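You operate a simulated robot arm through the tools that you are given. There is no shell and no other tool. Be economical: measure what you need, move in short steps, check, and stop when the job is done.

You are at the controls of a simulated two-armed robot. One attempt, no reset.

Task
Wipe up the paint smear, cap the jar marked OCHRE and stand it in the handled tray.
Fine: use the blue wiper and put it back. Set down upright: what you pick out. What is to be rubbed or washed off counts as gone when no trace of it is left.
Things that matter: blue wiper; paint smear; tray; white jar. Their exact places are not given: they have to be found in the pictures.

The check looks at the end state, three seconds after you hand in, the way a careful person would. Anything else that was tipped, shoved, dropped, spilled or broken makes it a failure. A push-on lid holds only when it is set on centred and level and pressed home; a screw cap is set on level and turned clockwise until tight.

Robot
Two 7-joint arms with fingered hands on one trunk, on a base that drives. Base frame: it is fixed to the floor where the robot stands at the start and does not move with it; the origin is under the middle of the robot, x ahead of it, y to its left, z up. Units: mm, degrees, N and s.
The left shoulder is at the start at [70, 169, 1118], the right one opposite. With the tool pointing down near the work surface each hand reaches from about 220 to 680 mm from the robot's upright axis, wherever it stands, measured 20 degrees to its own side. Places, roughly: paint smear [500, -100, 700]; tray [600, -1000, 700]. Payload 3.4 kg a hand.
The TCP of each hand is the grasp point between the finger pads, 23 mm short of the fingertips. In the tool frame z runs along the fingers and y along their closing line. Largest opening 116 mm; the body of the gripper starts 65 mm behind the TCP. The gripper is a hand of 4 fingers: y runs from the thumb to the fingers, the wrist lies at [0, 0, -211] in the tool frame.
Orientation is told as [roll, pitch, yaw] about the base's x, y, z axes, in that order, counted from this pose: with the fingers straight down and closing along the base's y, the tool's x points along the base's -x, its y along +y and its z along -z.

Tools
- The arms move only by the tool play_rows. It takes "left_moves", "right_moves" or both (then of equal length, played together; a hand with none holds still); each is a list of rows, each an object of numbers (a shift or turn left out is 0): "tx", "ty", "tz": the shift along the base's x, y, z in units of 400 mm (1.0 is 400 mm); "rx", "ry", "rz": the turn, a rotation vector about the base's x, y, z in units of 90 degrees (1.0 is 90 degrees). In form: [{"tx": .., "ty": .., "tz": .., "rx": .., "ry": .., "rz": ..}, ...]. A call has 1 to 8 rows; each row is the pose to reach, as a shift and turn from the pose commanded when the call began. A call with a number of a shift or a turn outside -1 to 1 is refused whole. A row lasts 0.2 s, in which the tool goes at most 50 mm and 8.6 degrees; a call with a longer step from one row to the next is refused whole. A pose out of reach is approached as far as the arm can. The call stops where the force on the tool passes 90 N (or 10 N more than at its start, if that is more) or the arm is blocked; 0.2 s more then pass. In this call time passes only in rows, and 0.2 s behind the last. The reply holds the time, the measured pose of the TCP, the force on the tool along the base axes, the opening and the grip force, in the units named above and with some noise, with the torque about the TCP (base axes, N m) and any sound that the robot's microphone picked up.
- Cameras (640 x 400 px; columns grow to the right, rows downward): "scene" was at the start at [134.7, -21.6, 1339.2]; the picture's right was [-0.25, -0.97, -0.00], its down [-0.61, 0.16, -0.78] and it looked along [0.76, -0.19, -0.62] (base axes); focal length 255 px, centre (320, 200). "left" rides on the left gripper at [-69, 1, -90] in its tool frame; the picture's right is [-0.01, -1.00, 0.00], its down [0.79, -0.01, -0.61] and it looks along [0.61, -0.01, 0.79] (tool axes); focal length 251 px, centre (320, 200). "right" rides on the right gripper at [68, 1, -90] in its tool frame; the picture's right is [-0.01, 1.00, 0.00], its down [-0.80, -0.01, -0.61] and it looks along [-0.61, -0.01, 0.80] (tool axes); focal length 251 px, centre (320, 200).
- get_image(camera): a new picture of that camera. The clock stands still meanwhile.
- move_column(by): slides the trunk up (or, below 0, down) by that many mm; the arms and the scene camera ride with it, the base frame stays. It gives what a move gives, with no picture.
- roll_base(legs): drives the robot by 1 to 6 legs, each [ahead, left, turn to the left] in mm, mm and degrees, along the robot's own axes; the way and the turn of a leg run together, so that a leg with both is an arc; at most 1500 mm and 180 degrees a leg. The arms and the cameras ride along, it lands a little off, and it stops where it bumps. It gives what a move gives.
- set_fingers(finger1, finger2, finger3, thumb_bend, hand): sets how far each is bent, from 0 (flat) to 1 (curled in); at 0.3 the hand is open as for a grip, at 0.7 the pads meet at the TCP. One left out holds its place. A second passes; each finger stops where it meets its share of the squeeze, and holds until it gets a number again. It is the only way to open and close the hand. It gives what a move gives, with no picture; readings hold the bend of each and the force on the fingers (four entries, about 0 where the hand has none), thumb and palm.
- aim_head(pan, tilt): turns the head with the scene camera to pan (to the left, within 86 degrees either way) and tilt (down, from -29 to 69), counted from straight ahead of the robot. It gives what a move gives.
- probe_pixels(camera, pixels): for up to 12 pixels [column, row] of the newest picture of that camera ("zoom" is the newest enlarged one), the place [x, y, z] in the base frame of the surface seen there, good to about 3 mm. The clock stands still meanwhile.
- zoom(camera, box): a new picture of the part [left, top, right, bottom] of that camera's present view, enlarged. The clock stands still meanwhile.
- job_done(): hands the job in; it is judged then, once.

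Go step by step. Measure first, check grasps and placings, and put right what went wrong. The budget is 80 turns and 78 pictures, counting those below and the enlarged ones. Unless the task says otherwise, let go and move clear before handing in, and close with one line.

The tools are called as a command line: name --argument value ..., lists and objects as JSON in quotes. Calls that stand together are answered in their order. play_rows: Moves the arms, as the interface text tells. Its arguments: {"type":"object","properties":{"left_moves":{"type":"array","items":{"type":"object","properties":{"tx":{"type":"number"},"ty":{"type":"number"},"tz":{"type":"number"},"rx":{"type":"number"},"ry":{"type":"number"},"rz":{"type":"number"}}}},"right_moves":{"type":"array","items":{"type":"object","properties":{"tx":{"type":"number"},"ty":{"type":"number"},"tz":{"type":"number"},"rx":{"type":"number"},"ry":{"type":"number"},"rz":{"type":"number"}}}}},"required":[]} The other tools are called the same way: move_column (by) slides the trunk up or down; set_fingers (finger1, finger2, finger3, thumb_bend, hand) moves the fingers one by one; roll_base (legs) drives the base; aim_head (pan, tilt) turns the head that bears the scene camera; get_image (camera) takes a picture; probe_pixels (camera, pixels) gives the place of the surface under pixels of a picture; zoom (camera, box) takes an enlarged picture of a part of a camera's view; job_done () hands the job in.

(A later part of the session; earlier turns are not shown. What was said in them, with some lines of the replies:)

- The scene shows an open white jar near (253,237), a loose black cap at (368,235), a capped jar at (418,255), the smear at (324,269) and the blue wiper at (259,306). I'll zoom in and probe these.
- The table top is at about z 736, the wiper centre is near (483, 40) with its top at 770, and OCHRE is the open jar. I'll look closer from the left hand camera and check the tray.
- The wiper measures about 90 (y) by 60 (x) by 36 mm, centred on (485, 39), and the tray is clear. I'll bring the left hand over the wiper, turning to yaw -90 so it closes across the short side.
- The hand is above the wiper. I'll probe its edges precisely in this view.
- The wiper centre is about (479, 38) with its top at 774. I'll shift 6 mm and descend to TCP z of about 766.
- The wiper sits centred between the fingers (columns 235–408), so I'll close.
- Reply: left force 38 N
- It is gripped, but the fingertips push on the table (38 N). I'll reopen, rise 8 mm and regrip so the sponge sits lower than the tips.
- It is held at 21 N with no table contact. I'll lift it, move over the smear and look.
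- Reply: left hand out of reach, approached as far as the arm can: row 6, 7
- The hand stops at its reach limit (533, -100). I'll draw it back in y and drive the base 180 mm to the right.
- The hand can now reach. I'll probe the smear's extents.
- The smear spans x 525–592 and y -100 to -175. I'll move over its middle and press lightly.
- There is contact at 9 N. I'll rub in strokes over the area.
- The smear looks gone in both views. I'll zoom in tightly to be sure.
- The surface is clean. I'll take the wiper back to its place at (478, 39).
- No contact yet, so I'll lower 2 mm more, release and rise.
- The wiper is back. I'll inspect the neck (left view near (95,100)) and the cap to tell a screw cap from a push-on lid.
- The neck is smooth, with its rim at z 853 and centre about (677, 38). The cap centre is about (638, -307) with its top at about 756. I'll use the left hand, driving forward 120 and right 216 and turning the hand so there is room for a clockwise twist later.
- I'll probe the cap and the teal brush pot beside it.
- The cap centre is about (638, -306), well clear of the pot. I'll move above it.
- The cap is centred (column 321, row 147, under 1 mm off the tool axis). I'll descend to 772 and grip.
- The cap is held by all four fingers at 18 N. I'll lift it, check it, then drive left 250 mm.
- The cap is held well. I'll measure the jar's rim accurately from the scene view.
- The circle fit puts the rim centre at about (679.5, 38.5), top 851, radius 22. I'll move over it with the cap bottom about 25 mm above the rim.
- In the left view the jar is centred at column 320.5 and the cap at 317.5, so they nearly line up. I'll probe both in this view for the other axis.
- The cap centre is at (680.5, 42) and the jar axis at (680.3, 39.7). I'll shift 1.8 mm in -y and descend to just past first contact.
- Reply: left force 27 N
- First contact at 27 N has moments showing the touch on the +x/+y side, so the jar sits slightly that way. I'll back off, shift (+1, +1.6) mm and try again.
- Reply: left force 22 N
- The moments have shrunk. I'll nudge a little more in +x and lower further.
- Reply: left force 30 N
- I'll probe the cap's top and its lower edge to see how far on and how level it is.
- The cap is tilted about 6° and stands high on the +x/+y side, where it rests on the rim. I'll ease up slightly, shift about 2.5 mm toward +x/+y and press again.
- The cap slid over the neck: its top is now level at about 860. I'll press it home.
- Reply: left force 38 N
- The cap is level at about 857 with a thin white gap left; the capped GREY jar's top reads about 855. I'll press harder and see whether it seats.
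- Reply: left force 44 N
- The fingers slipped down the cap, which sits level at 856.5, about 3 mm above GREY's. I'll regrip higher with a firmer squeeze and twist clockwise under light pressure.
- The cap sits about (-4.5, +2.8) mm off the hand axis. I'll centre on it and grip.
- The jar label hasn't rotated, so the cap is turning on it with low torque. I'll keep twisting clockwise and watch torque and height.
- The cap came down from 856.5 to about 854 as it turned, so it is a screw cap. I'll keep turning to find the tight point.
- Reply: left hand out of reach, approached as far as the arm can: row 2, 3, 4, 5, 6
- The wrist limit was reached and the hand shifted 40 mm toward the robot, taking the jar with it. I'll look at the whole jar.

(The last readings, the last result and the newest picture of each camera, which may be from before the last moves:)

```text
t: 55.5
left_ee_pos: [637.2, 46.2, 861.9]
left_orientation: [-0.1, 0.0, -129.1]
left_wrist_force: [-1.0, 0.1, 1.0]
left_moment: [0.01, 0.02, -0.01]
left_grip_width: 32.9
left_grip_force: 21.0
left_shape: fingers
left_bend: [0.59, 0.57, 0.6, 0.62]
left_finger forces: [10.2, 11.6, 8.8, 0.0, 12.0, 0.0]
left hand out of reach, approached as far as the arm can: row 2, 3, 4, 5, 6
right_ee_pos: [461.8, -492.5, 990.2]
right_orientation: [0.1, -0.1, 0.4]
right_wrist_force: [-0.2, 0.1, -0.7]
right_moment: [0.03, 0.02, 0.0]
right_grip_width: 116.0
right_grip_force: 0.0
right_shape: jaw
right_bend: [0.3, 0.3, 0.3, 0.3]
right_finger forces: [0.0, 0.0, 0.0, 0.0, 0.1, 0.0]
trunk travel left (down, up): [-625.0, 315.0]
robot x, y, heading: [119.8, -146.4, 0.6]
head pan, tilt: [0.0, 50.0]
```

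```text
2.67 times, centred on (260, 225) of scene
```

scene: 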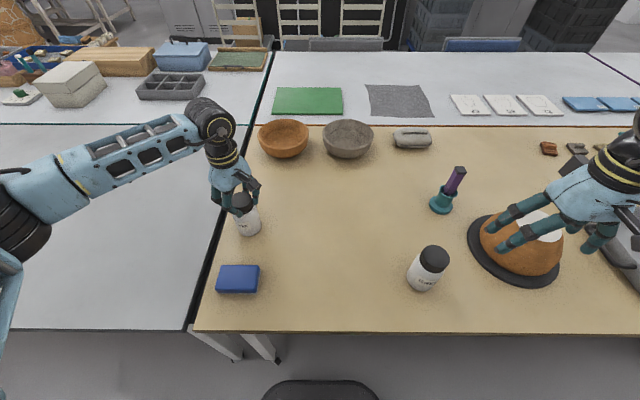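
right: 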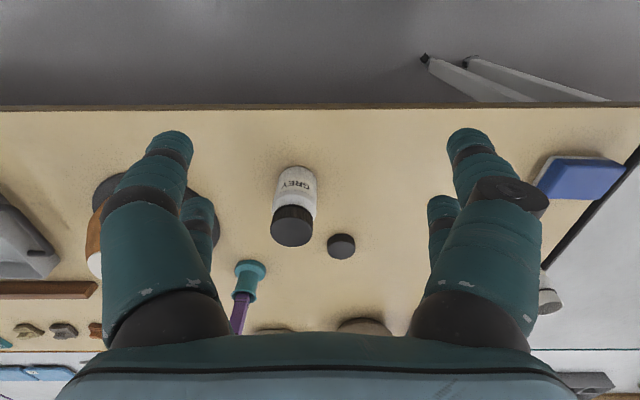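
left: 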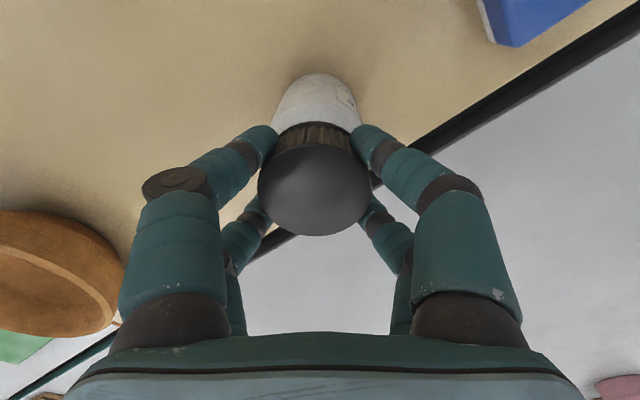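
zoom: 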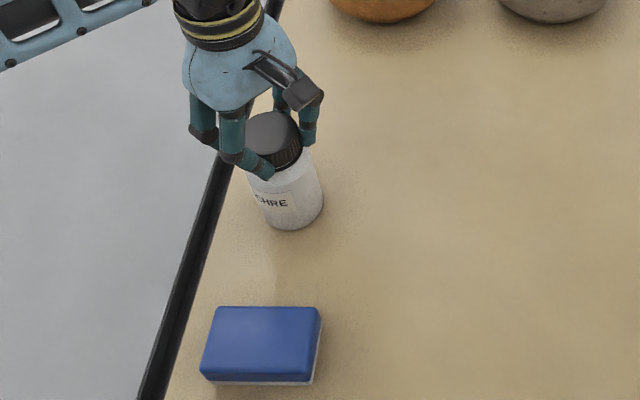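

The jar is upright and capped at about (638, 45). I'll release, rise, wind the wrist back and regrip for a tightening turn.

set_fingers --hand "left" --finger1 0.4 --finger2 0.4 --finger3 0.4 --thumb_bend 0.4

play_rows --left_moves '[{"tz": 0.06}, {"tz": 0.12, "rz": 0.09}, {"tz": 0.12, "rz": 0.18}, {"tz": 0.12, "rz": 0.27}, {"tz": 0.12, "rz": 0.36}, {"tz": 0.12, "rz": 0.45}, {"tz": 0.12, "rz": 0.54}, {"tz": 0.12, "rz": 0.63}]'

play_rows --left_moves '[{"rz": 0.09}, {"rz": 0.18}, {"rz": 0.27}, {"rz": 0.36}, {"rz": 0.45}, {"rz": 0.54}, {"rz": 0.63}, {"rz": 0.72}]'

play_rows --left_moves '[{"rz": 0.09}, {"rz": 0.18}, {"rz": 0.27}, {"rz": 0.36}]'

get_image --camera "left"

zoom --camera "scene" --box '[215, 180, 279, 240]'

```text
t: 56.5
left_ee_pos: [637.6, 46.3, 860.3]
left_orientation: [-0.1, 0.0, -129.1]
left_wrist_force: [-0.5, -0.1, 0.4]
left_moment: [-0.02, -0.01, 0.02]
left_grip_width: 87.3
left_grip_force: 0.1
left_shape: fingers
left_bend: [0.4, 0.4, 0.4, 0.4]
left_finger forces: [0.0, 0.0, 0.0, 0.0, 0.0, 0.1]
right_ee_pos: [461.9, -492.7, 989.8]
right_orientation: [0.1, 0.1, 0.4]
right_wrist_force: [-0.5, 0.5, 0.3]
right_moment: [0.0, 0.03, 0.01]
right_grip_width: 115.8
right_grip_force: 0.0
right_shape: jaw
right_bend: [0.3, 0.3, 0.3, 0.3]
right_finger forces: [0.0, 0.0, 0.1, 0.0, 0.0, 0.0]
trunk travel left (down, up): [-625.0, 315.0]
robot x, y, heading: [119.7, -149.4, 0.3]
head pan, tilt: [0.0, 50.0]
```

```text
t: 58.3
left_ee_pos: [636.3, 47.0, 910.1]
left_orientation: [0.0, 0.0, -72.2]
left_wrist_force: [0.1, 0.0, 0.1]
left_moment: [0.01, 0.01, 0.01]
left_grip_width: 87.7
left_grip_force: 0.1
left_shape: fingers
left_bend: [0.4, 0.4, 0.4, 0.4]
left_finger forces: [0.0, 0.1, 0.0, 0.0, 0.0, 0.1]
right_ee_pos: [461.2, -492.9, 992.4]
right_orientation: [0.1, 0.1, 0.5]
right_wrist_force: [0.8, 0.3, 1.1]
right_moment: [0.02, 0.02, 0.01]
right_grip_width: 115.8
right_grip_force: 0.0
right_shape: jaw
right_bend: [0.3, 0.3, 0.3, 0.3]
right_finger forces: [0.0, 0.0, 0.0, 0.0, 0.1, 0.0]
trunk travel left (down, up): [-625.0, 315.0]
robot x, y, heading: [120.3, -151.0, 0.2]
head pan, tilt: [0.0, 50.0]
```

```text
t: 60.1
left_ee_pos: [636.7, 46.5, 910.1]
left_orientation: [-0.1, 0.0, -7.4]
left_wrist_force: [-0.1, 0.0, -0.1]
left_moment: [0.0, 0.01, -0.01]
left_grip_width: 87.6
left_grip_force: 0.0
left_shape: fingers
left_bend: [0.4, 0.4, 0.4, 0.4]
left_finger forces: [0.0, 0.0, 0.1, 0.0, 0.0, 0.0]
right_ee_pos: [462.7, -492.2, 991.1]
right_orientation: [0.0, 0.0, 0.5]
right_wrist_force: [0.2, -0.1, 0.0]
right_moment: [0.02, 0.0, -0.02]
right_grip_width: 115.8
right_grip_force: 0.0
right_shape: jaw
right_bend: [0.3, 0.3, 0.3, 0.3]
right_finger forces: [0.1, 0.1, 0.0, 0.0, 0.0, 0.1]
trunk travel left (down, up): [-625.0, 315.0]
robot x, y, heading: [118.1, -150.0, 0.2]
head pan, tilt: [0.0, 50.0]
```

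```text
t: 61.1
left_ee_pos: [636.1, 46.6, 909.8]
left_orientation: [-0.1, 0.0, 25.1]
left_wrist_force: [-0.7, 0.2, -0.4]
left_moment: [0.03, 0.03, 0.03]
left_grip_width: 87.5
left_grip_force: 0.1
left_shape: fingers
left_bend: [0.4, 0.4, 0.4, 0.4]
left_finger forces: [0.0, 0.1, 0.0, 0.1, 0.0, 0.0]
right_ee_pos: [463.3, -492.8, 991.0]
right_orientation: [0.0, 0.0, 0.6]
right_wrist_force: [0.1, -0.1, -0.8]
right_moment: [-0.03, 0.0, 0.02]
right_grip_width: 116.0
right_grip_force: 0.0
right_shape: jaw
right_bend: [0.3, 0.3, 0.3, 0.3]
right_finger forces: [0.1, 0.0, 0.1, 0.0, 0.0, 0.0]
trunk travel left (down, up): [-625.0, 315.0]
robot x, y, heading: [122.5, -148.5, 0.1]
head pan, tilt: [0.0, 50.0]
```

```text
24 pictures are left
```

left: 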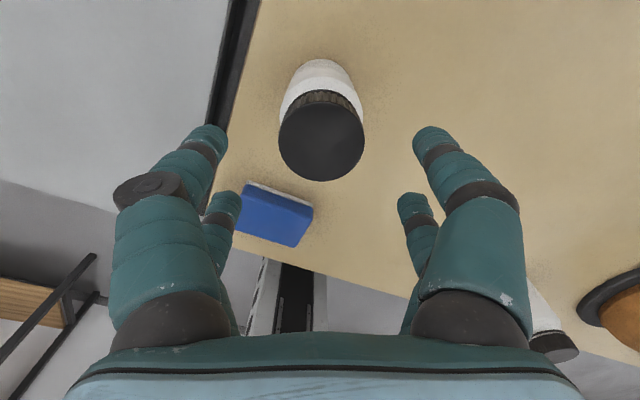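

```text
6.67 times, centred on (247, 210) of scene
```

zoom: 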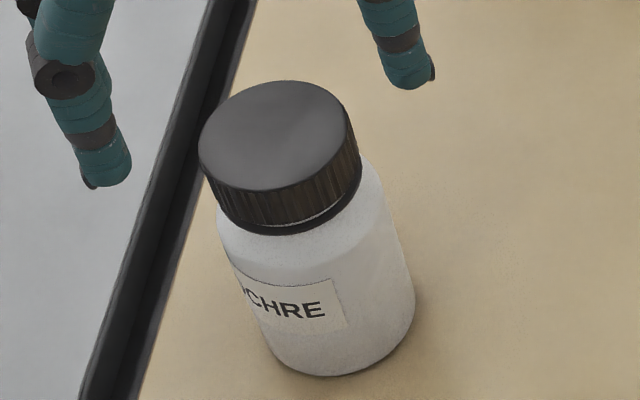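

A slight gap crescent remains near (330,215). I'll probe the cap plane, then go down, regrip and tighten further with more downward pressure.

probe_pixels --camera "zoom" --pixels '[[275, 92], [275, 135], [275, 178], [215, 145], [340, 130], [230, 105], [325, 165], [325, 100], [225, 170]]'

play_rows --left_moves '[{"tx": 0.0042, "ty": 0.002, "tz": -0.05}, {"tx": 0.0042, "ty": 0.002, "tz": -0.1}, {"tx": 0.0042, "ty": 0.002, "tz": -0.113}]'

set_fingers --hand "left" --finger1 0.75 --finger2 0.75 --finger3 0.75 --thumb_bend 0.75

play_rows --left_moves '[{"tz": -0.006}, {"tz": -0.012}, {"tz": -0.012, "rz": -0.09}, {"tz": -0.012, "rz": -0.18}, {"tz": -0.012, "rz": -0.27}, {"tz": -0.012, "rz": -0.36}, {"tz": -0.012, "rz": -0.45}, {"tz": -0.012, "rz": -0.54}]'

zoom --camera "scene" --box '[215, 180, 279, 240]'

```text
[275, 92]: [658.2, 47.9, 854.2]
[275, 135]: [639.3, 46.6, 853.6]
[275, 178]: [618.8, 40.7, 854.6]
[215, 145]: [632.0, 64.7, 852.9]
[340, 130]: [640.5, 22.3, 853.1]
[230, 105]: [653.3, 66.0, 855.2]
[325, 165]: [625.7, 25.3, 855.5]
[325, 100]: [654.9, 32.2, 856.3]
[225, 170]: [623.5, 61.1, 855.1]
```

```text
t: 61.9
left_ee_pos: [639.0, 48.3, 865.7]
left_orientation: [-0.1, 0.1, 24.8]
left_wrist_force: [-0.3, 0.1, 0.1]
left_moment: [0.01, 0.0, -0.02]
left_grip_width: 87.5
left_grip_force: 0.1
left_shape: fingers
left_bend: [0.4, 0.4, 0.4, 0.4]
left_finger forces: [0.1, 0.0, 0.1, 0.0, 0.0, 0.0]
right_ee_pos: [462.4, -493.3, 991.4]
right_orientation: [0.1, 0.0, 0.5]
right_wrist_force: [0.3, 0.0, 1.0]
right_moment: [-0.01, -0.02, -0.01]
right_grip_width: 115.9
right_grip_force: 0.0
right_shape: jaw
right_bend: [0.3, 0.3, 0.3, 0.3]
right_finger forces: [0.1, 0.0, 0.0, 0.0, 0.0, 0.1]
trunk travel left (down, up): [-625.0, 315.0]
robot x, y, heading: [118.6, -148.0, 0.4]
head pan, tilt: [0.0, 50.0]
```

```text
t: 62.9
left_ee_pos: [638.5, 46.7, 864.8]
left_orientation: [0.0, 0.0, 24.8]
left_wrist_force: [0.6, 0.0, 0.7]
left_moment: [0.01, 0.05, -0.01]
left_grip_width: 33.1
left_grip_force: 22.6
left_shape: fingers
left_bend: [0.57, 0.55, 0.6, 0.63]
left_finger forces: [10.9, 12.2, 8.0, 0.0, 14.0, 0.0]
right_ee_pos: [462.3, -493.6, 990.5]
right_orientation: [0.1, 0.1, 0.4]
right_wrist_force: [-0.3, -0.2, -0.4]
right_moment: [0.0, 0.0, 0.0]
right_grip_width: 115.8
right_grip_force: 0.1
right_shape: jaw
right_bend: [0.3, 0.3, 0.3, 0.3]
right_finger forces: [0.1, 0.0, 0.0, 0.2, 0.0, 0.1]
trunk travel left (down, up): [-625.0, 315.0]
robot x, y, heading: [117.8, -149.6, 0.0]
head pan, tilt: [0.0, 50.0]
```

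```text
t: 64.7
left_ee_pos: [636.5, 46.3, 862.7]
left_orientation: [0.1, -0.1, -23.9]
left_wrist_force: [-1.3, -4.1, 19.9]
left_moment: [0.14, -0.04, 0.03]
left_grip_width: 32.9
left_grip_force: 25.4
left_shape: fingers
left_bend: [0.57, 0.57, 0.6, 0.63]
left_finger forces: [11.1, 12.6, 9.8, 0.1, 16.8, 0.0]
right_ee_pos: [460.9, -494.7, 991.4]
right_orientation: [0.2, -0.1, 0.5]
right_wrist_force: [-1.2, -0.8, -0.4]
right_moment: [-0.03, -0.01, 0.03]
right_grip_width: 115.7
right_grip_force: 0.1
right_shape: jaw
right_bend: [0.3, 0.3, 0.3, 0.3]
right_finger forces: [0.0, 0.1, 0.0, 0.0, 0.0, 0.0]
trunk travel left (down, up): [-625.0, 315.0]
robot x, y, heading: [118.5, -149.9, 0.6]
head pan, tilt: [0.0, 50.0]
```

```text
6.67 times, centred on (247, 210) of scene
```

zoom: 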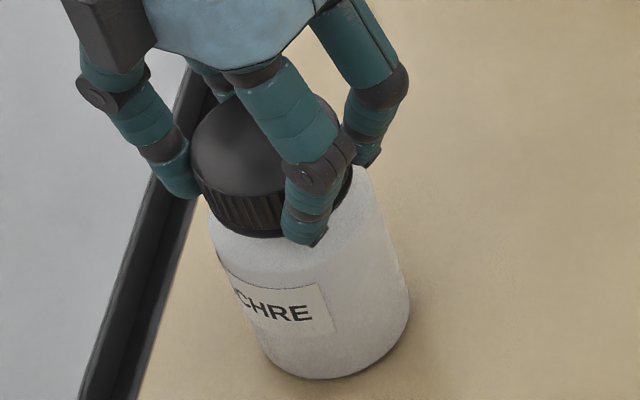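

The cap still turns while the jar stays put, and the crescent has closed. I'll continue the twist.

play_rows --left_moves '[{"rz": -0.09}, {"rz": -0.18}, {"rz": -0.27}, {"rz": -0.36}, {"rz": -0.45}, {"rz": -0.54}, {"rz": -0.63}, {"rz": -0.72}]'

zoom --camera "scene" --box '[215, 180, 279, 240]'

probe_pixels --camera "zoom" --pixels '[[275, 110], [275, 135], [250, 160], [215, 150], [310, 130]]'

```text
t: 66.5
left_ee_pos: [635.6, 47.3, 861.3]
left_orientation: [0.1, 0.0, -88.6]
left_wrist_force: [-2.9, 3.4, 15.4]
left_moment: [0.2, -0.22, 0.04]
left_grip_width: 32.9
left_grip_force: 24.7
left_shape: fingers
left_bend: [0.57, 0.56, 0.6, 0.63]
left_finger forces: [10.7, 13.9, 10.0, 0.0, 15.4, 0.1]
right_ee_pos: [460.2, -492.4, 991.0]
right_orientation: [0.1, -0.1, 0.5]
right_wrist_force: [-0.1, -0.3, 0.6]
right_moment: [0.0, -0.04, 0.0]
right_grip_width: 116.1
right_grip_force: 0.1
right_shape: jaw
right_bend: [0.3, 0.3, 0.3, 0.3]
right_finger forces: [0.1, 0.0, 0.1, 0.1, 0.0, 0.1]
trunk travel left (down, up): [-625.0, 315.0]
robot x, y, heading: [119.9, -149.0, 0.5]
head pan, tilt: [0.0, 50.0]
```

```text
6.67 times, centred on (247, 210) of scene
```

zoom: 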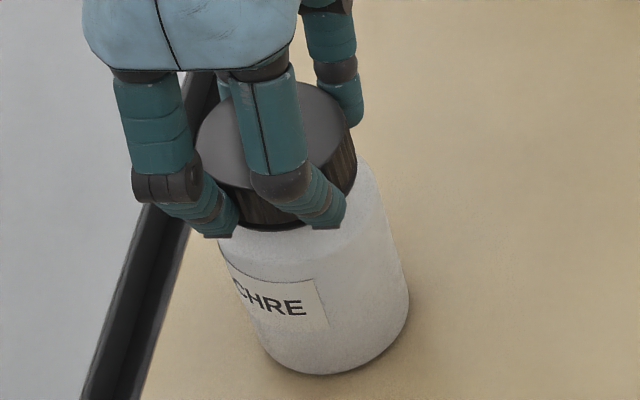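

```text
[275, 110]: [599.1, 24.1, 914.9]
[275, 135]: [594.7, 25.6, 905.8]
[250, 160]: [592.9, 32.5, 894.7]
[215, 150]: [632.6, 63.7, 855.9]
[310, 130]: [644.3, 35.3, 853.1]
```

There is very little torque and the jar stays still, so it is not tight yet. I'll ratchet: open, turn back 130°, regrip and twist again.

set_fingers --hand "left" --finger1 0.42 --finger2 0.42 --finger3 0.42 --thumb_bend 0.42

play_rows --left_moves '[{"tz": 0.012, "rz": 0.09}, {"tz": 0.012, "rz": 0.18}, {"tz": 0.012, "rz": 0.27}, {"tz": 0.012, "rz": 0.36}, {"tz": 0.012, "rz": 0.45}, {"tz": 0.012, "rz": 0.54}, {"tz": 0.012, "rz": 0.63}, {"tz": 0.012, "rz": 0.72}]'

play_rows --left_moves '[{"rz": 0.09}, {"rz": 0.18}, {"rz": 0.27}, {"rz": 0.36}, {"rz": 0.45}, {"rz": 0.54}, {"rz": 0.63}, {"rz": 0.72}]'

get_image --camera "left"

set_fingers --hand "left" --finger1 0.75 --finger2 0.75 --finger3 0.75 --thumb_bend 0.75

play_rows --left_moves '[{"tz": -0.006, "rz": -0.06}, {"tz": -0.012, "rz": -0.12}, {"tz": -0.012, "rz": -0.2}, {"tz": -0.012, "rz": -0.29}, {"tz": -0.012, "rz": -0.38}, {"tz": -0.012, "rz": -0.47}, {"tz": -0.012, "rz": -0.56}, {"tz": -0.012, "rz": -0.65}]'

play_rows --left_moves '[{"rz": -0.09}, {"rz": -0.18}, {"rz": -0.27}, {"rz": -0.36}, {"rz": -0.45}, {"rz": -0.54}, {"rz": -0.63}, {"rz": -0.7}]'

zoom --camera "scene" --box '[215, 180, 279, 240]'

```text
t: 67.5
left_ee_pos: [638.2, 47.8, 858.8]
left_orientation: [-0.2, 0.0, -88.7]
left_wrist_force: [0.1, 0.4, -0.7]
left_moment: [0.01, -0.01, -0.03]
left_grip_width: 81.5
left_grip_force: 0.0
left_shape: fingers
left_bend: [0.42, 0.42, 0.42, 0.42]
left_finger forces: [0.1, 0.0, 0.0, 0.1, 0.0, 0.0]
right_ee_pos: [463.1, -493.7, 991.3]
right_orientation: [0.0, 0.2, 0.5]
right_wrist_force: [-0.2, -1.0, -0.5]
right_moment: [0.0, -0.03, 0.0]
right_grip_width: 116.1
right_grip_force: 0.0
right_shape: jaw
right_bend: [0.3, 0.3, 0.3, 0.3]
right_finger forces: [0.0, 0.1, 0.0, 0.1, 0.0, 0.0]
trunk travel left (down, up): [-625.0, 315.0]
robot x, y, heading: [119.7, -148.7, 0.0]
head pan, tilt: [0.0, 50.0]
```

```text
t: 69.3
left_ee_pos: [638.8, 47.7, 864.5]
left_orientation: [-0.1, 0.0, -23.5]
left_wrist_force: [-0.5, -0.1, -0.2]
left_moment: [-0.04, -0.01, -0.04]
left_grip_width: 81.4
left_grip_force: 0.1
left_shape: fingers
left_bend: [0.42, 0.42, 0.42, 0.42]
left_finger forces: [0.0, 0.0, 0.0, 0.0, 0.0, 0.1]
right_ee_pos: [463.4, -492.8, 991.0]
right_orientation: [0.0, 0.0, 0.5]
right_wrist_force: [0.4, -0.4, 0.7]
right_moment: [0.01, 0.03, 0.02]
right_grip_width: 116.0
right_grip_force: 0.1
right_shape: jaw
right_bend: [0.3, 0.3, 0.3, 0.3]
right_finger forces: [0.1, 0.0, 0.0, 0.0, 0.0, 0.0]
trunk travel left (down, up): [-625.0, 315.0]
robot x, y, heading: [120.0, -151.4, 0.4]
head pan, tilt: [0.0, 50.0]
```

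```text
t: 71.1
left_ee_pos: [639.2, 47.0, 864.3]
left_orientation: [-0.1, -0.1, 41.2]
left_wrist_force: [0.4, 0.8, -0.6]
left_moment: [0.0, -0.01, 0.02]
left_grip_width: 81.5
left_grip_force: 0.0
left_shape: fingers
left_bend: [0.42, 0.42, 0.42, 0.42]
left_finger forces: [0.0, 0.0, 0.0, 0.0, 0.0, 0.1]
right_ee_pos: [463.1, -494.8, 990.2]
right_orientation: [0.0, -0.1, 0.4]
right_wrist_force: [-0.7, 0.6, 0.6]
right_moment: [0.03, -0.01, 0.0]
right_grip_width: 115.7
right_grip_force: 0.2
right_shape: jaw
right_bend: [0.3, 0.3, 0.3, 0.3]
right_finger forces: [0.1, 0.1, 0.1, 0.0, 0.1, 0.1]
trunk travel left (down, up): [-625.0, 315.0]
robot x, y, heading: [122.8, -149.9, 0.7]
head pan, tilt: [0.0, 50.0]
```

```text
20 pictures are left
```

left: 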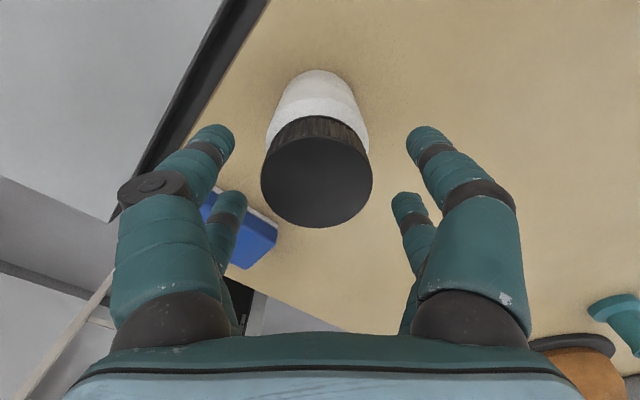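

```text
t: 72.1
left_ee_pos: [638.8, 47.8, 864.4]
left_orientation: [-0.1, 0.1, 41.0]
left_wrist_force: [-0.7, 0.7, 0.2]
left_moment: [0.07, 0.08, 0.02]
left_grip_width: 35.5
left_grip_force: 22.1
left_shape: fingers
left_bend: [0.55, 0.55, 0.63, 0.63]
left_finger forces: [10.9, 12.0, 7.4, 0.0, 14.0, 0.1]
right_ee_pos: [462.4, -492.4, 991.9]
right_orientation: [0.1, 0.1, 0.6]
right_wrist_force: [-0.3, 0.0, -0.5]
right_moment: [-0.01, -0.02, 0.0]
right_grip_width: 116.0
right_grip_force: 0.1
right_shape: jaw
right_bend: [0.3, 0.3, 0.3, 0.3]
right_finger forces: [0.0, 0.0, 0.1, 0.0, 0.0, 0.1]
trunk travel left (down, up): [-625.0, 315.0]
robot x, y, heading: [119.6, -146.8, 0.2]
head pan, tilt: [0.0, 50.0]
```

```text
t: 73.9
left_ee_pos: [637.2, 48.0, 861.7]
left_orientation: [0.0, -0.2, -17.5]
left_wrist_force: [-0.7, 2.3, 13.6]
left_moment: [0.5, -0.05, 0.18]
left_grip_width: 35.2
left_grip_force: 23.7
left_shape: fingers
left_bend: [0.55, 0.56, 0.64, 0.64]
left_finger forces: [10.6, 15.5, 6.6, 0.0, 14.7, 0.0]
right_ee_pos: [460.3, -492.5, 992.4]
right_orientation: [0.2, 0.0, 0.4]
right_wrist_force: [0.1, -0.5, -0.4]
right_moment: [0.01, -0.02, -0.04]
right_grip_width: 115.6
right_grip_force: 0.1
right_shape: jaw
right_bend: [0.3, 0.3, 0.3, 0.3]
right_finger forces: [0.0, 0.1, 0.0, 0.1, 0.0, 0.0]
trunk travel left (down, up): [-625.0, 315.0]
robot x, y, heading: [121.1, -151.2, 0.2]
head pan, tilt: [0.0, 50.0]
```

```text
t: 75.7
left_ee_pos: [638.0, 47.7, 862.0]
left_orientation: [0.1, 0.0, -80.6]
left_wrist_force: [2.1, 3.2, 15.3]
left_moment: [0.15, -0.46, 0.21]
left_grip_width: 34.9
left_grip_force: 24.1
left_shape: fingers
left_bend: [0.55, 0.56, 0.64, 0.64]
left_finger forces: [10.8, 15.7, 6.8, 0.0, 15.0, 0.0]
right_ee_pos: [460.8, -494.2, 991.2]
right_orientation: [0.1, -0.1, 0.4]
right_wrist_force: [0.4, -0.5, 0.4]
right_moment: [0.0, 0.0, 0.02]
right_grip_width: 116.0
right_grip_force: 0.1
right_shape: jaw
right_bend: [0.3, 0.3, 0.3, 0.3]
right_finger forces: [0.0, 0.1, 0.0, 0.0, 0.0, 0.0]
trunk travel left (down, up): [-625.0, 315.0]
robot x, y, heading: [118.4, -147.9, 0.7]
head pan, tilt: [0.0, 50.0]
```

```text
6.67 times, centred on (247, 210) of scene
```

zoom: 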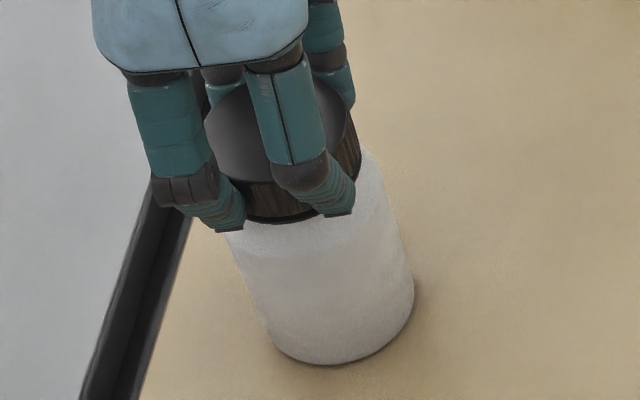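

The jar now turns together with the cap and torque has jumped from 0.03 to 0.2 N m, so the cap has reached its stop. I'll add pressure and twist the last 30° for good tightness.

play_rows --left_moves '[{"tz": -0.01}, {"tz": -0.02}, {"tz": -0.022, "rz": -0.08}, {"tz": -0.022, "rz": -0.16}, {"tz": -0.022, "rz": -0.24}, {"tz": -0.022, "rz": -0.32}]'

zoom --camera "scene" --box '[215, 180, 279, 240]'

```text
t: 77.1
left_ee_pos: [635.4, 45.9, 857.3]
left_orientation: [0.4, 0.1, -109.5]
left_wrist_force: [3.7, 3.8, 50.0]
left_moment: [-0.2, -0.71, 0.66]
left_grip_width: 34.2
left_grip_force: 34.4
left_shape: fingers
left_bend: [0.55, 0.58, 0.68, 0.7]
left_finger forces: [13.4, 25.5, 6.9, 0.0, 22.4, 0.0]
right_ee_pos: [457.2, -494.6, 992.4]
right_orientation: [0.2, -0.2, 0.4]
right_wrist_force: [-0.2, 0.0, 0.1]
right_moment: [0.01, -0.01, -0.02]
right_grip_width: 116.1
right_grip_force: 0.2
right_shape: jaw
right_bend: [0.3, 0.3, 0.3, 0.3]
right_finger forces: [0.0, 0.1, 0.0, 0.0, 0.0, 0.0]
trunk travel left (down, up): [-625.0, 315.0]
robot x, y, heading: [117.6, -150.0, 0.5]
head pan, tilt: [0.0, 50.0]
```

```text
6.67 times, centred on (247, 210) of scene
```

zoom: 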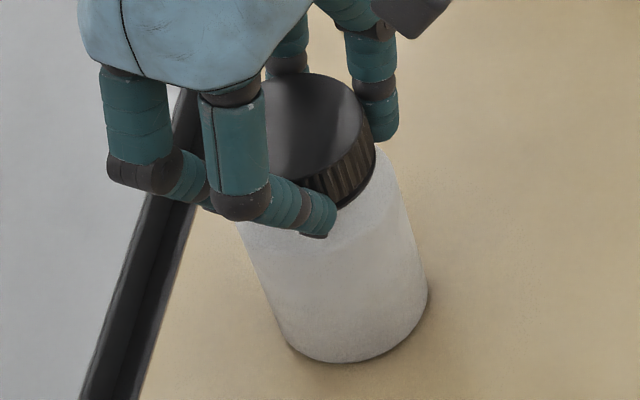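

Torque reaches 0.66 N m, so it is tight. I'll relieve pressure, release, rise and look.

play_rows --left_moves '[{"tz": 0.012}, {"tz": 0.022}]'

set_fingers --hand "left" --finger1 0.3 --finger2 0.3 --finger3 0.3 --thumb_bend 0.3

play_rows --left_moves '[{"tz": 0.06}, {"tz": 0.15}, {"tz": 0.2, "rz": 0.09}, {"tz": 0.2, "rz": 0.18}, {"tz": 0.2, "rz": 0.27}, {"tz": 0.2, "rz": 0.36}, {"tz": 0.2, "rz": 0.45}, {"tz": 0.2, "rz": 0.54}]'

play_rows --left_moves '[{"rz": 0.09}, {"rz": 0.18}, {"rz": 0.27}, {"rz": 0.36}, {"rz": 0.45}, {"rz": 0.54}, {"rz": 0.63}, {"rz": 0.7}]'

zoom --camera "scene" --box '[205, 170, 285, 240]'

get_image --camera "left"

```text
t: 77.7
left_ee_pos: [636.6, 45.6, 858.2]
left_orientation: [-0.3, 0.0, -109.4]
left_wrist_force: [-2.5, -1.5, 10.2]
left_moment: [-0.09, -0.17, -0.01]
left_grip_width: 34.5
left_grip_force: 27.4
left_shape: fingers
left_bend: [0.55, 0.57, 0.66, 0.68]
left_finger forces: [13.5, 15.9, 8.0, 0.1, 18.1, 0.1]
right_ee_pos: [461.3, -494.0, 991.3]
right_orientation: [0.2, -0.1, 0.5]
right_wrist_force: [-0.6, 0.6, -0.2]
right_moment: [0.02, 0.01, 0.0]
right_grip_width: 115.9
right_grip_force: 0.0
right_shape: jaw
right_bend: [0.3, 0.3, 0.3, 0.3]
right_finger forces: [0.0, 0.0, 0.1, 0.0, 0.0, 0.1]
trunk travel left (down, up): [-625.0, 315.0]
robot x, y, heading: [119.7, -148.4, 0.3]
head pan, tilt: [0.0, 50.0]
```

```text
t: 78.7
left_ee_pos: [638.9, 48.0, 860.8]
left_orientation: [0.0, 0.0, -109.3]
left_wrist_force: [-0.3, -0.5, 0.1]
left_moment: [-0.03, -0.02, 0.0]
left_grip_width: 116.4
left_grip_force: 0.0
left_shape: fingers
left_bend: [0.3, 0.3, 0.3, 0.3]
left_finger forces: [0.0, 0.1, 0.0, 0.0, 0.0, 0.0]
right_ee_pos: [461.5, -492.9, 991.3]
right_orientation: [0.1, 0.0, 0.6]
right_wrist_force: [0.0, -1.0, -0.3]
right_moment: [0.0, 0.01, -0.03]
right_grip_width: 116.0
right_grip_force: 0.1
right_shape: jaw
right_bend: [0.3, 0.3, 0.3, 0.3]
right_finger forces: [0.1, 0.1, 0.1, 0.0, 0.0, 0.0]
trunk travel left (down, up): [-625.0, 315.0]
robot x, y, heading: [117.0, -149.2, 0.5]
head pan, tilt: [0.0, 50.0]
```

```text
t: 80.5
left_ee_pos: [639.4, 47.7, 939.8]
left_orientation: [-0.2, 0.1, -60.6]
left_wrist_force: [-0.1, -0.1, -0.3]
left_moment: [-0.01, -0.02, 0.01]
left_grip_width: 116.5
left_grip_force: 0.0
left_shape: fingers
left_bend: [0.3, 0.3, 0.3, 0.3]
left_finger forces: [0.0, 0.0, 0.0, 0.0, 0.0, 0.0]
right_ee_pos: [463.0, -492.5, 991.1]
right_orientation: [0.0, -0.1, 0.5]
right_wrist_force: [-0.6, 0.3, -0.5]
right_moment: [0.04, 0.02, 0.01]
right_grip_width: 115.9
right_grip_force: 0.1
right_shape: jaw
right_bend: [0.3, 0.3, 0.3, 0.3]
right_finger forces: [0.1, 0.0, 0.0, 0.0, 0.0, 0.0]
trunk travel left (down, up): [-625.0, 315.0]
robot x, y, heading: [116.6, -152.4, 0.5]
head pan, tilt: [0.0, 50.0]
```

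```text
t: 82.3
left_ee_pos: [637.2, 46.8, 938.8]
left_orientation: [-0.1, 0.0, 2.6]
left_wrist_force: [-0.3, -0.2, -0.2]
left_moment: [0.05, 0.03, -0.01]
left_grip_width: 116.9
left_grip_force: 0.0
left_shape: fingers
left_bend: [0.3, 0.3, 0.3, 0.3]
left_finger forces: [0.0, 0.0, 0.0, 0.0, 0.0, 0.0]
right_ee_pos: [462.7, -493.0, 990.2]
right_orientation: [0.0, -0.1, 0.5]
right_wrist_force: [-0.6, 0.1, -0.7]
right_moment: [0.03, 0.03, -0.04]
right_grip_width: 116.0
right_grip_force: 0.1
right_shape: jaw
right_bend: [0.3, 0.3, 0.3, 0.3]
right_finger forces: [0.1, 0.0, 0.1, 0.0, 0.0, 0.1]
trunk travel left (down, up): [-625.0, 315.0]
robot x, y, heading: [123.2, -154.0, 0.1]
head pan, tilt: [0.0, 50.0]
```

```text
5.71 times, centred on (245, 205) of scene
```

zoom: 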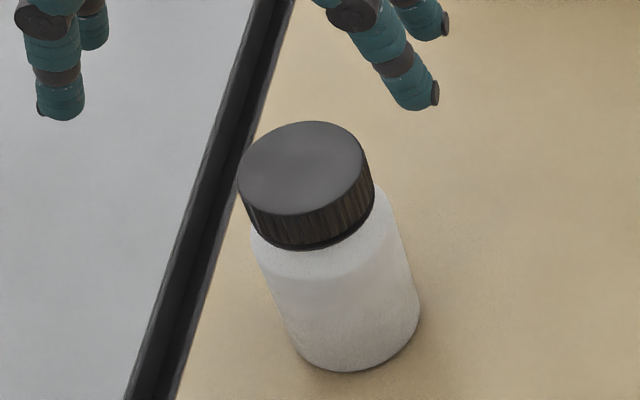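

```text
16 pictures are left
```

left: 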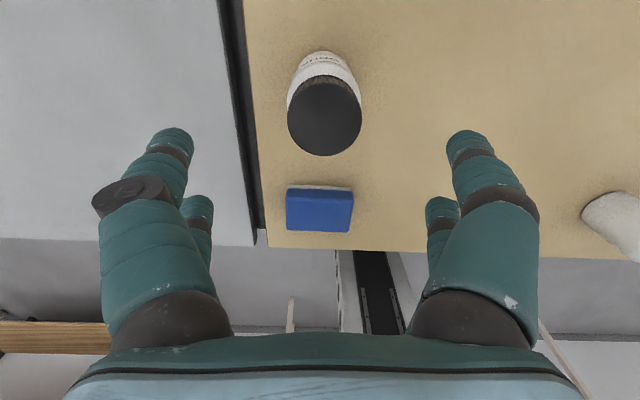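

The cap is flush on the ring all round. I'll probe its centre for gripping the body.

probe_pixels --camera "left" --pixels '[[325, 80], [325, 152], [291, 116], [359, 116], [302, 92], [348, 92], [302, 142], [348, 142]]'

```text
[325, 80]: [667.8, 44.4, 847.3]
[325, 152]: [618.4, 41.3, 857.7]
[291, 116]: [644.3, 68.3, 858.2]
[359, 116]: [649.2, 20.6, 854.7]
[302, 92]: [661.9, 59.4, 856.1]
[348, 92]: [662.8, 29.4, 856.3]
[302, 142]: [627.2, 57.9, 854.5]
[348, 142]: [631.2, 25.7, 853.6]
```

The jar axis is at about (645, 44). I'll align, descend around the body and grip.

play_rows --left_moves '[{"tx": 0.017, "ty": -0.0075}, {"tx": 0.017, "ty": -0.0075, "tz": -0.09}, {"tx": 0.017, "ty": -0.0075, "tz": -0.18}, {"tx": 0.017, "ty": -0.0075, "tz": -0.26}, {"tx": 0.017, "ty": -0.0075, "tz": -0.315}]'

set_fingers --hand "left" --finger1 0.7 --finger2 0.7 --finger3 0.7 --thumb_bend 0.7

get_image --camera "left"

```text
t: 83.5
left_ee_pos: [644.6, 43.5, 815.2]
left_orientation: [-0.1, 0.1, 2.4]
left_wrist_force: [0.0, 0.3, -0.1]
left_moment: [0.0, 0.0, 0.0]
left_grip_width: 116.6
left_grip_force: 0.0
left_shape: fingers
left_bend: [0.3, 0.3, 0.3, 0.3]
left_finger forces: [0.1, 0.1, 0.0, 0.2, 0.0, 0.1]
right_ee_pos: [463.0, -493.4, 991.7]
right_orientation: [0.1, 0.0, 0.5]
right_wrist_force: [0.7, -0.4, -0.5]
right_moment: [0.03, -0.01, -0.01]
right_grip_width: 116.0
right_grip_force: 0.1
right_shape: jaw
right_bend: [0.3, 0.3, 0.3, 0.3]
right_finger forces: [0.0, 0.1, 0.0, 0.0, 0.0, 0.0]
trunk travel left (down, up): [-625.0, 315.0]
robot x, y, heading: [121.3, -150.3, 0.4]
head pan, tilt: [0.0, 50.0]
```

```text
t: 84.5
left_ee_pos: [644.3, 44.0, 815.4]
left_orientation: [-0.1, 0.0, 2.3]
left_wrist_force: [0.0, -0.7, 0.4]
left_moment: [-0.01, 0.03, 0.0]
left_grip_width: 44.3
left_grip_force: 21.8
left_shape: fingers
left_bend: [0.53, 0.52, 0.55, 0.58]
left_finger forces: [10.4, 11.5, 8.4, 0.0, 13.0, 0.1]
right_ee_pos: [462.6, -493.3, 991.3]
right_orientation: [0.1, 0.0, 0.4]
right_wrist_force: [0.0, 0.7, 0.6]
right_moment: [0.02, -0.02, 0.01]
right_grip_width: 115.7
right_grip_force: 0.1
right_shape: jaw
right_bend: [0.3, 0.3, 0.3, 0.3]
right_finger forces: [0.1, 0.0, 0.1, 0.1, 0.0, 0.0]
trunk travel left (down, up): [-625.0, 315.0]
robot x, y, heading: [120.6, -149.7, 0.4]
head pan, tilt: [0.0, 50.0]
```

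```text
15 pictures are left
```

left: 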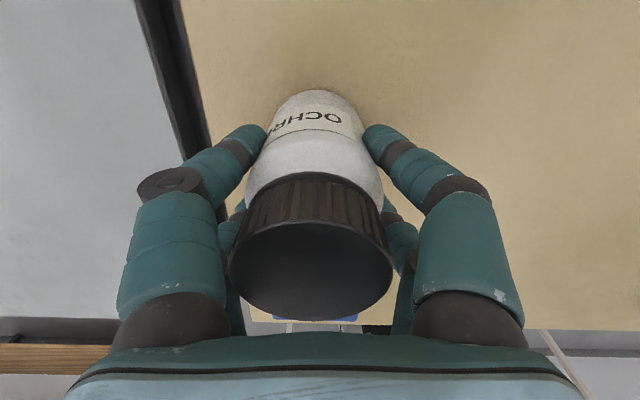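

The jar body is gripped at 22 N. I'll lift it well above everything on the table and check.

play_rows --left_moves '[{"tz": 0.05}, {"tz": 0.13}, {"tz": 0.21}, {"tz": 0.3}, {"tz": 0.39}, {"tz": 0.48}, {"tz": 0.56}, {"tz": 0.62}]'

get_image --camera "scene"

```text
t: 86.3
left_ee_pos: [645.7, 44.1, 1064.6]
left_orientation: [-0.1, -0.1, 2.3]
left_wrist_force: [-0.2, -0.1, -3.6]
left_moment: [0.0, -0.02, 0.01]
left_grip_width: 44.2
left_grip_force: 21.0
left_shape: fingers
left_bend: [0.53, 0.51, 0.55, 0.58]
left_finger forces: [10.6, 11.4, 8.2, 0.1, 12.6, 0.0]
right_ee_pos: [461.8, -494.4, 991.5]
right_orientation: [0.0, -0.1, 0.5]
right_wrist_force: [0.9, 0.5, 0.1]
right_moment: [0.01, 0.04, 0.0]
right_grip_width: 115.9
right_grip_force: 0.0
right_shape: jaw
right_bend: [0.3, 0.3, 0.3, 0.3]
right_finger forces: [0.1, 0.1, 0.0, 0.0, 0.1, 0.0]
trunk travel left (down, up): [-625.0, 315.0]
robot x, y, heading: [117.9, -151.4, 0.2]
head pan, tilt: [0.0, 50.0]
```

```text
14 pictures are left
```

scene: 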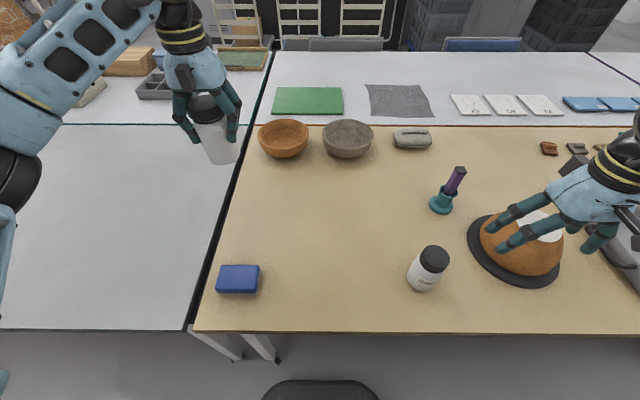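

The jar (3.6 N) is held upright and high, and everything else is in place. I'll back up 80 mm and drive right 987 mm to the tray.

roll_base --legs '[[-80, 0, 0], [0, -500, 0], [0, -487, 0]]'

get_image --camera "scene"

```text
t: 92.4
left_ee_pos: [570.9, -946.5, 1064.6]
left_orientation: [-0.1, 0.0, 1.6]
left_wrist_force: [-0.3, -0.3, -3.7]
left_moment: [-0.04, -0.03, 0.01]
left_grip_width: 44.1
left_grip_force: 21.9
left_shape: fingers
left_bend: [0.53, 0.51, 0.55, 0.58]
left_finger forces: [10.6, 11.5, 8.3, 0.0, 12.8, 0.0]
right_ee_pos: [380.3, -1481.7, 990.5]
right_orientation: [0.0, 0.0, -0.4]
right_wrist_force: [-0.2, 0.0, 0.1]
right_moment: [0.0, -0.01, 0.0]
right_grip_width: 116.1
right_grip_force: 0.0
right_shape: jaw
right_bend: [0.3, 0.3, 0.3, 0.3]
right_finger forces: [0.0, 0.1, 0.0, 0.1, 0.0, 0.0]
trunk travel left (down, up): [-625.0, 315.0]
robot x, y, heading: [42.1, -1135.2, -0.4]
head pan, tilt: [0.0, 50.0]
```

```text
13 pictures are left
```

scene: 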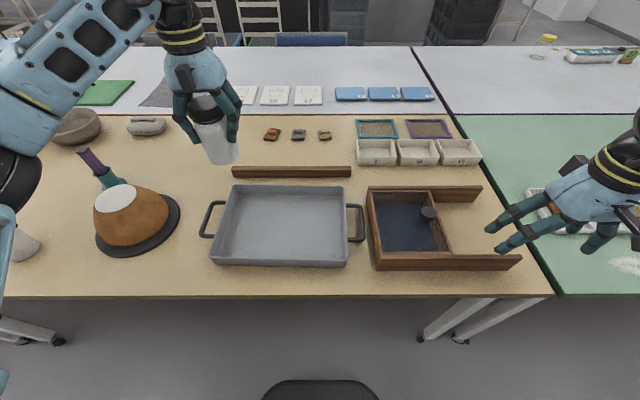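

The grey tray with two handles is at columns 205–360. I'll probe its interior.

probe_pixels --camera "scene" --pixels '[[285, 220], [240, 200], [330, 200], [240, 245], [330, 245], [225, 222], [345, 222], [285, 190], [285, 255], [213, 262], [260, 215], [270, 220]]'

```text
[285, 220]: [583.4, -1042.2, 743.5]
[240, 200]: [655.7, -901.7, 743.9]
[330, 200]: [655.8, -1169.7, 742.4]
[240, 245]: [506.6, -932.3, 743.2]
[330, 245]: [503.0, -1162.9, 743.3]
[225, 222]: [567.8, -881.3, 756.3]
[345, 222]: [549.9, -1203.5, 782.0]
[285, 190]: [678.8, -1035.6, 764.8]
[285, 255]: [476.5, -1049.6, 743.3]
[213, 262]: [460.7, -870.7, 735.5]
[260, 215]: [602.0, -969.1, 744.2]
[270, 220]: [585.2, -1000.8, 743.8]
```

The tray floor is at 743.5. I'll move over (573, -1030) and lower, stopping just above.

play_rows --left_moves '[{"tx": 0.005, "ty": -0.11}, {"tx": 0.005, "ty": -0.21}, {"tx": 0.005, "ty": -0.21, "tz": -0.11}, {"tx": 0.005, "ty": -0.21, "tz": -0.22}, {"tx": 0.005, "ty": -0.21, "tz": -0.33}, {"tx": 0.005, "ty": -0.21, "tz": -0.44}, {"tx": 0.005, "ty": -0.21, "tz": -0.53}, {"tx": 0.005, "ty": -0.21, "tz": -0.59}]'

play_rows --left_moves '[{"tz": -0.008}, {"tz": -0.014}, {"tz": -0.018}, {"tz": -0.022}]'

get_image --camera "scene"

```text
t: 94.2
left_ee_pos: [573.4, -1031.0, 828.2]
left_orientation: [-0.1, 0.0, 1.5]
left_wrist_force: [-0.1, -0.6, -3.8]
left_moment: [0.01, 0.0, -0.02]
left_grip_width: 44.0
left_grip_force: 21.5
left_shape: fingers
left_bend: [0.52, 0.51, 0.55, 0.58]
left_finger forces: [10.7, 11.5, 8.2, 0.0, 12.8, 0.1]
right_ee_pos: [381.5, -1481.3, 990.5]
right_orientation: [-0.1, 0.1, -0.4]
right_wrist_force: [0.3, 0.4, -0.5]
right_moment: [-0.02, -0.01, -0.01]
right_grip_width: 115.7
right_grip_force: 0.1
right_shape: jaw
right_bend: [0.3, 0.3, 0.3, 0.3]
right_finger forces: [0.0, 0.1, 0.1, 0.0, 0.1, 0.0]
trunk travel left (down, up): [-625.0, 315.0]
robot x, y, heading: [37.3, -1135.3, -0.4]
head pan, tilt: [0.0, 50.0]
```

```text
t: 95.2
left_ee_pos: [571.6, -1032.6, 820.1]
left_orientation: [-0.1, -0.2, 1.7]
left_wrist_force: [2.2, 0.6, 8.8]
left_moment: [0.24, 0.04, -0.05]
left_grip_width: 44.1
left_grip_force: 22.7
left_shape: fingers
left_bend: [0.52, 0.51, 0.55, 0.58]
left_finger forces: [11.4, 11.3, 8.7, 0.0, 13.4, 0.1]
right_ee_pos: [380.3, -1481.7, 991.9]
right_orientation: [0.1, 0.0, -0.3]
right_wrist_force: [0.0, -0.4, 0.2]
right_moment: [0.0, 0.05, 0.02]
right_grip_width: 115.7
right_grip_force: 0.1
right_shape: jaw
right_bend: [0.3, 0.3, 0.3, 0.3]
right_finger forces: [0.0, 0.0, 0.1, 0.1, 0.0, 0.0]
trunk travel left (down, up): [-625.0, 315.0]
robot x, y, heading: [47.5, -1133.2, -0.2]
head pan, tilt: [0.0, 50.0]
```

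```text
12 pictures are left
```

scene: 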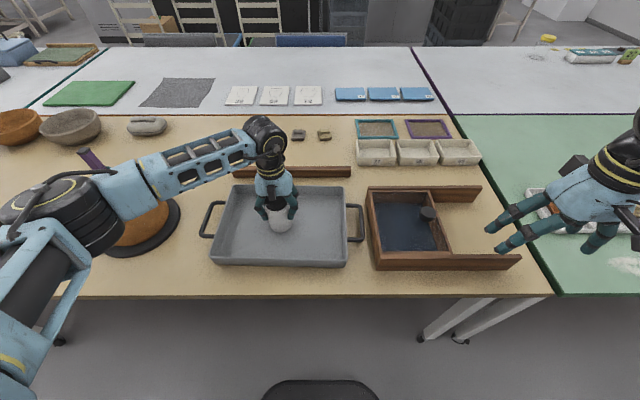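

The jar is standing on the tray floor (contact about 12 N). I'll release and rise.

set_fingers --hand "left" --finger1 0.3 --finger2 0.3 --finger3 0.3 --thumb_bend 0.3

play_rows --left_moves '[{"tz": 0.05}, {"tz": 0.13}, {"tz": 0.22}, {"tz": 0.32}, {"tz": 0.42}, {"tz": 0.52}, {"tz": 0.6}, {"tz": 0.6, "ty": 0.1}]'

play_rows --left_moves '[{"ty": 0.1}, {"ty": 0.2}, {"ty": 0.3}]'

get_image --camera "scene"

zoom --camera "scene" --box '[200, 170, 370, 280]'

aim_head --pan 50 --tilt 35

get_image --camera "scene"

```text
t: 96.2
left_ee_pos: [571.3, -1032.7, 819.2]
left_orientation: [-0.1, 0.0, 1.6]
left_wrist_force: [0.0, 0.2, 0.0]
left_moment: [-0.01, 0.0, 0.0]
left_grip_width: 116.6
left_grip_force: 0.2
left_shape: fingers
left_bend: [0.3, 0.3, 0.3, 0.3]
left_finger forces: [0.0, 0.0, 0.0, 0.0, 0.0, 0.0]
right_ee_pos: [380.2, -1481.7, 991.2]
right_orientation: [0.2, 0.0, -0.4]
right_wrist_force: [0.2, 0.1, 0.1]
right_moment: [0.0, -0.01, 0.04]
right_grip_width: 116.2
right_grip_force: 0.1
right_shape: jaw
right_bend: [0.3, 0.3, 0.3, 0.3]
right_finger forces: [0.1, 0.1, 0.1, 0.0, 0.0, 0.0]
trunk travel left (down, up): [-625.0, 315.0]
robot x, y, heading: [42.2, -1133.2, -0.3]
head pan, tilt: [0.0, 50.0]
```

```text
t: 98.0
left_ee_pos: [572.1, -989.1, 1060.4]
left_orientation: [-0.2, 0.0, 1.6]
left_wrist_force: [-0.6, -0.6, 0.4]
left_moment: [-0.09, -0.01, 0.02]
left_grip_width: 116.6
left_grip_force: 0.1
left_shape: fingers
left_bend: [0.3, 0.3, 0.3, 0.3]
left_finger forces: [0.0, 0.0, 0.1, 0.1, 0.0, 0.0]
right_ee_pos: [381.7, -1480.0, 992.5]
right_orientation: [-0.1, 0.1, -0.3]
right_wrist_force: [0.0, 0.2, 0.4]
right_moment: [-0.03, -0.06, 0.02]
right_grip_width: 116.0
right_grip_force: 0.0
right_shape: jaw
right_bend: [0.3, 0.3, 0.3, 0.3]
right_finger forces: [0.0, 0.0, 0.0, 0.1, 0.0, 0.0]
trunk travel left (down, up): [-625.0, 315.0]
robot x, y, heading: [44.3, -1130.7, -0.2]
head pan, tilt: [0.0, 50.0]
```

```text
t: 98.8
left_ee_pos: [572.0, -869.1, 1060.9]
left_orientation: [-0.2, 0.0, 1.5]
left_wrist_force: [-0.5, 0.5, -0.2]
left_moment: [-0.03, 0.0, -0.03]
left_grip_width: 116.8
left_grip_force: 0.1
left_shape: fingers
left_bend: [0.3, 0.3, 0.3, 0.3]
left_finger forces: [0.0, 0.1, 0.0, 0.0, 0.0, 0.0]
right_ee_pos: [380.1, -1480.9, 990.6]
right_orientation: [0.0, 0.1, -0.3]
right_wrist_force: [-0.1, 0.9, 0.1]
right_moment: [0.0, 0.0, 0.01]
right_grip_width: 115.8
right_grip_force: 0.0
right_shape: jaw
right_bend: [0.3, 0.3, 0.3, 0.3]
right_finger forces: [0.0, 0.0, 0.1, 0.1, 0.0, 0.0]
trunk travel left (down, up): [-625.0, 315.0]
robot x, y, heading: [45.7, -1130.7, -0.3]
head pan, tilt: [0.0, 50.0]
```

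```text
11 pictures are left
```

scene: 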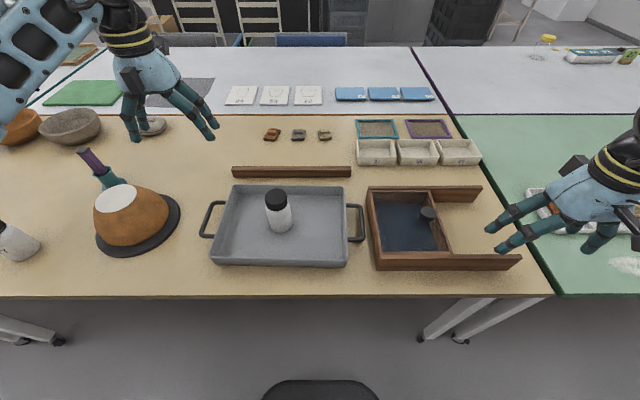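

```text
3.64 times, centred on (285, 225) of scene
```

zoom: 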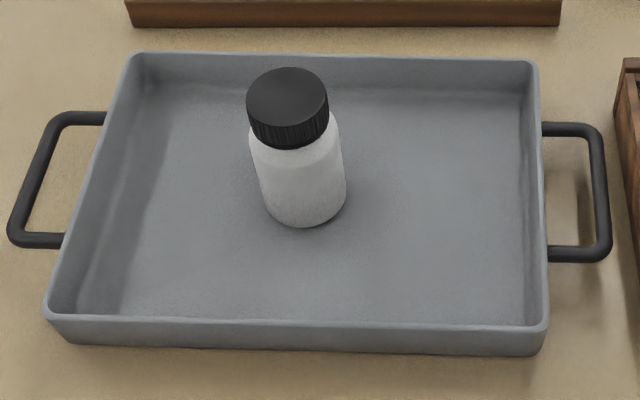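

```text
t: 100.0
left_ee_pos: [572.1, -870.9, 1059.3]
left_orientation: [-0.1, 0.0, 1.5]
left_wrist_force: [-0.1, -0.7, -0.6]
left_moment: [0.01, 0.0, 0.02]
left_grip_width: 116.9
left_grip_force: 0.0
left_shape: fingers
left_bend: [0.3, 0.3, 0.3, 0.3]
left_finger forces: [0.0, 0.0, 0.0, 0.0, 0.0, 0.0]
right_ee_pos: [380.2, -1480.8, 991.1]
right_orientation: [0.0, -0.1, -0.3]
right_wrist_force: [0.4, -0.1, -0.6]
right_moment: [-0.01, -0.01, -0.01]
right_grip_width: 116.0
right_grip_force: 0.0
right_shape: jaw
right_bend: [0.3, 0.3, 0.3, 0.3]
right_finger forces: [0.0, 0.0, 0.1, 0.0, 0.0, 0.1]
trunk travel left (down, up): [-625.0, 315.0]
robot x, y, heading: [38.3, -1131.4, -0.3]
head pan, tilt: [50.0, 35.0]
```

```text
9 pictures are left
```

scene: 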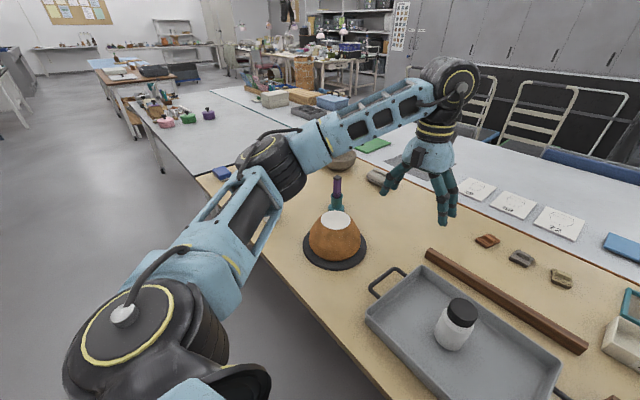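

The capped OCHRE jar stands upright in the handled tray. The wiper is back in its place, nothing else has been disturbed, and both hands are clear, so I'm handing in.

job_done

```text
The job is handed in.
```

The paint smear is wiped up, the blue wiper is back where it was, and the OCHRE jar is screwed shut and standing upright in the handled tray.
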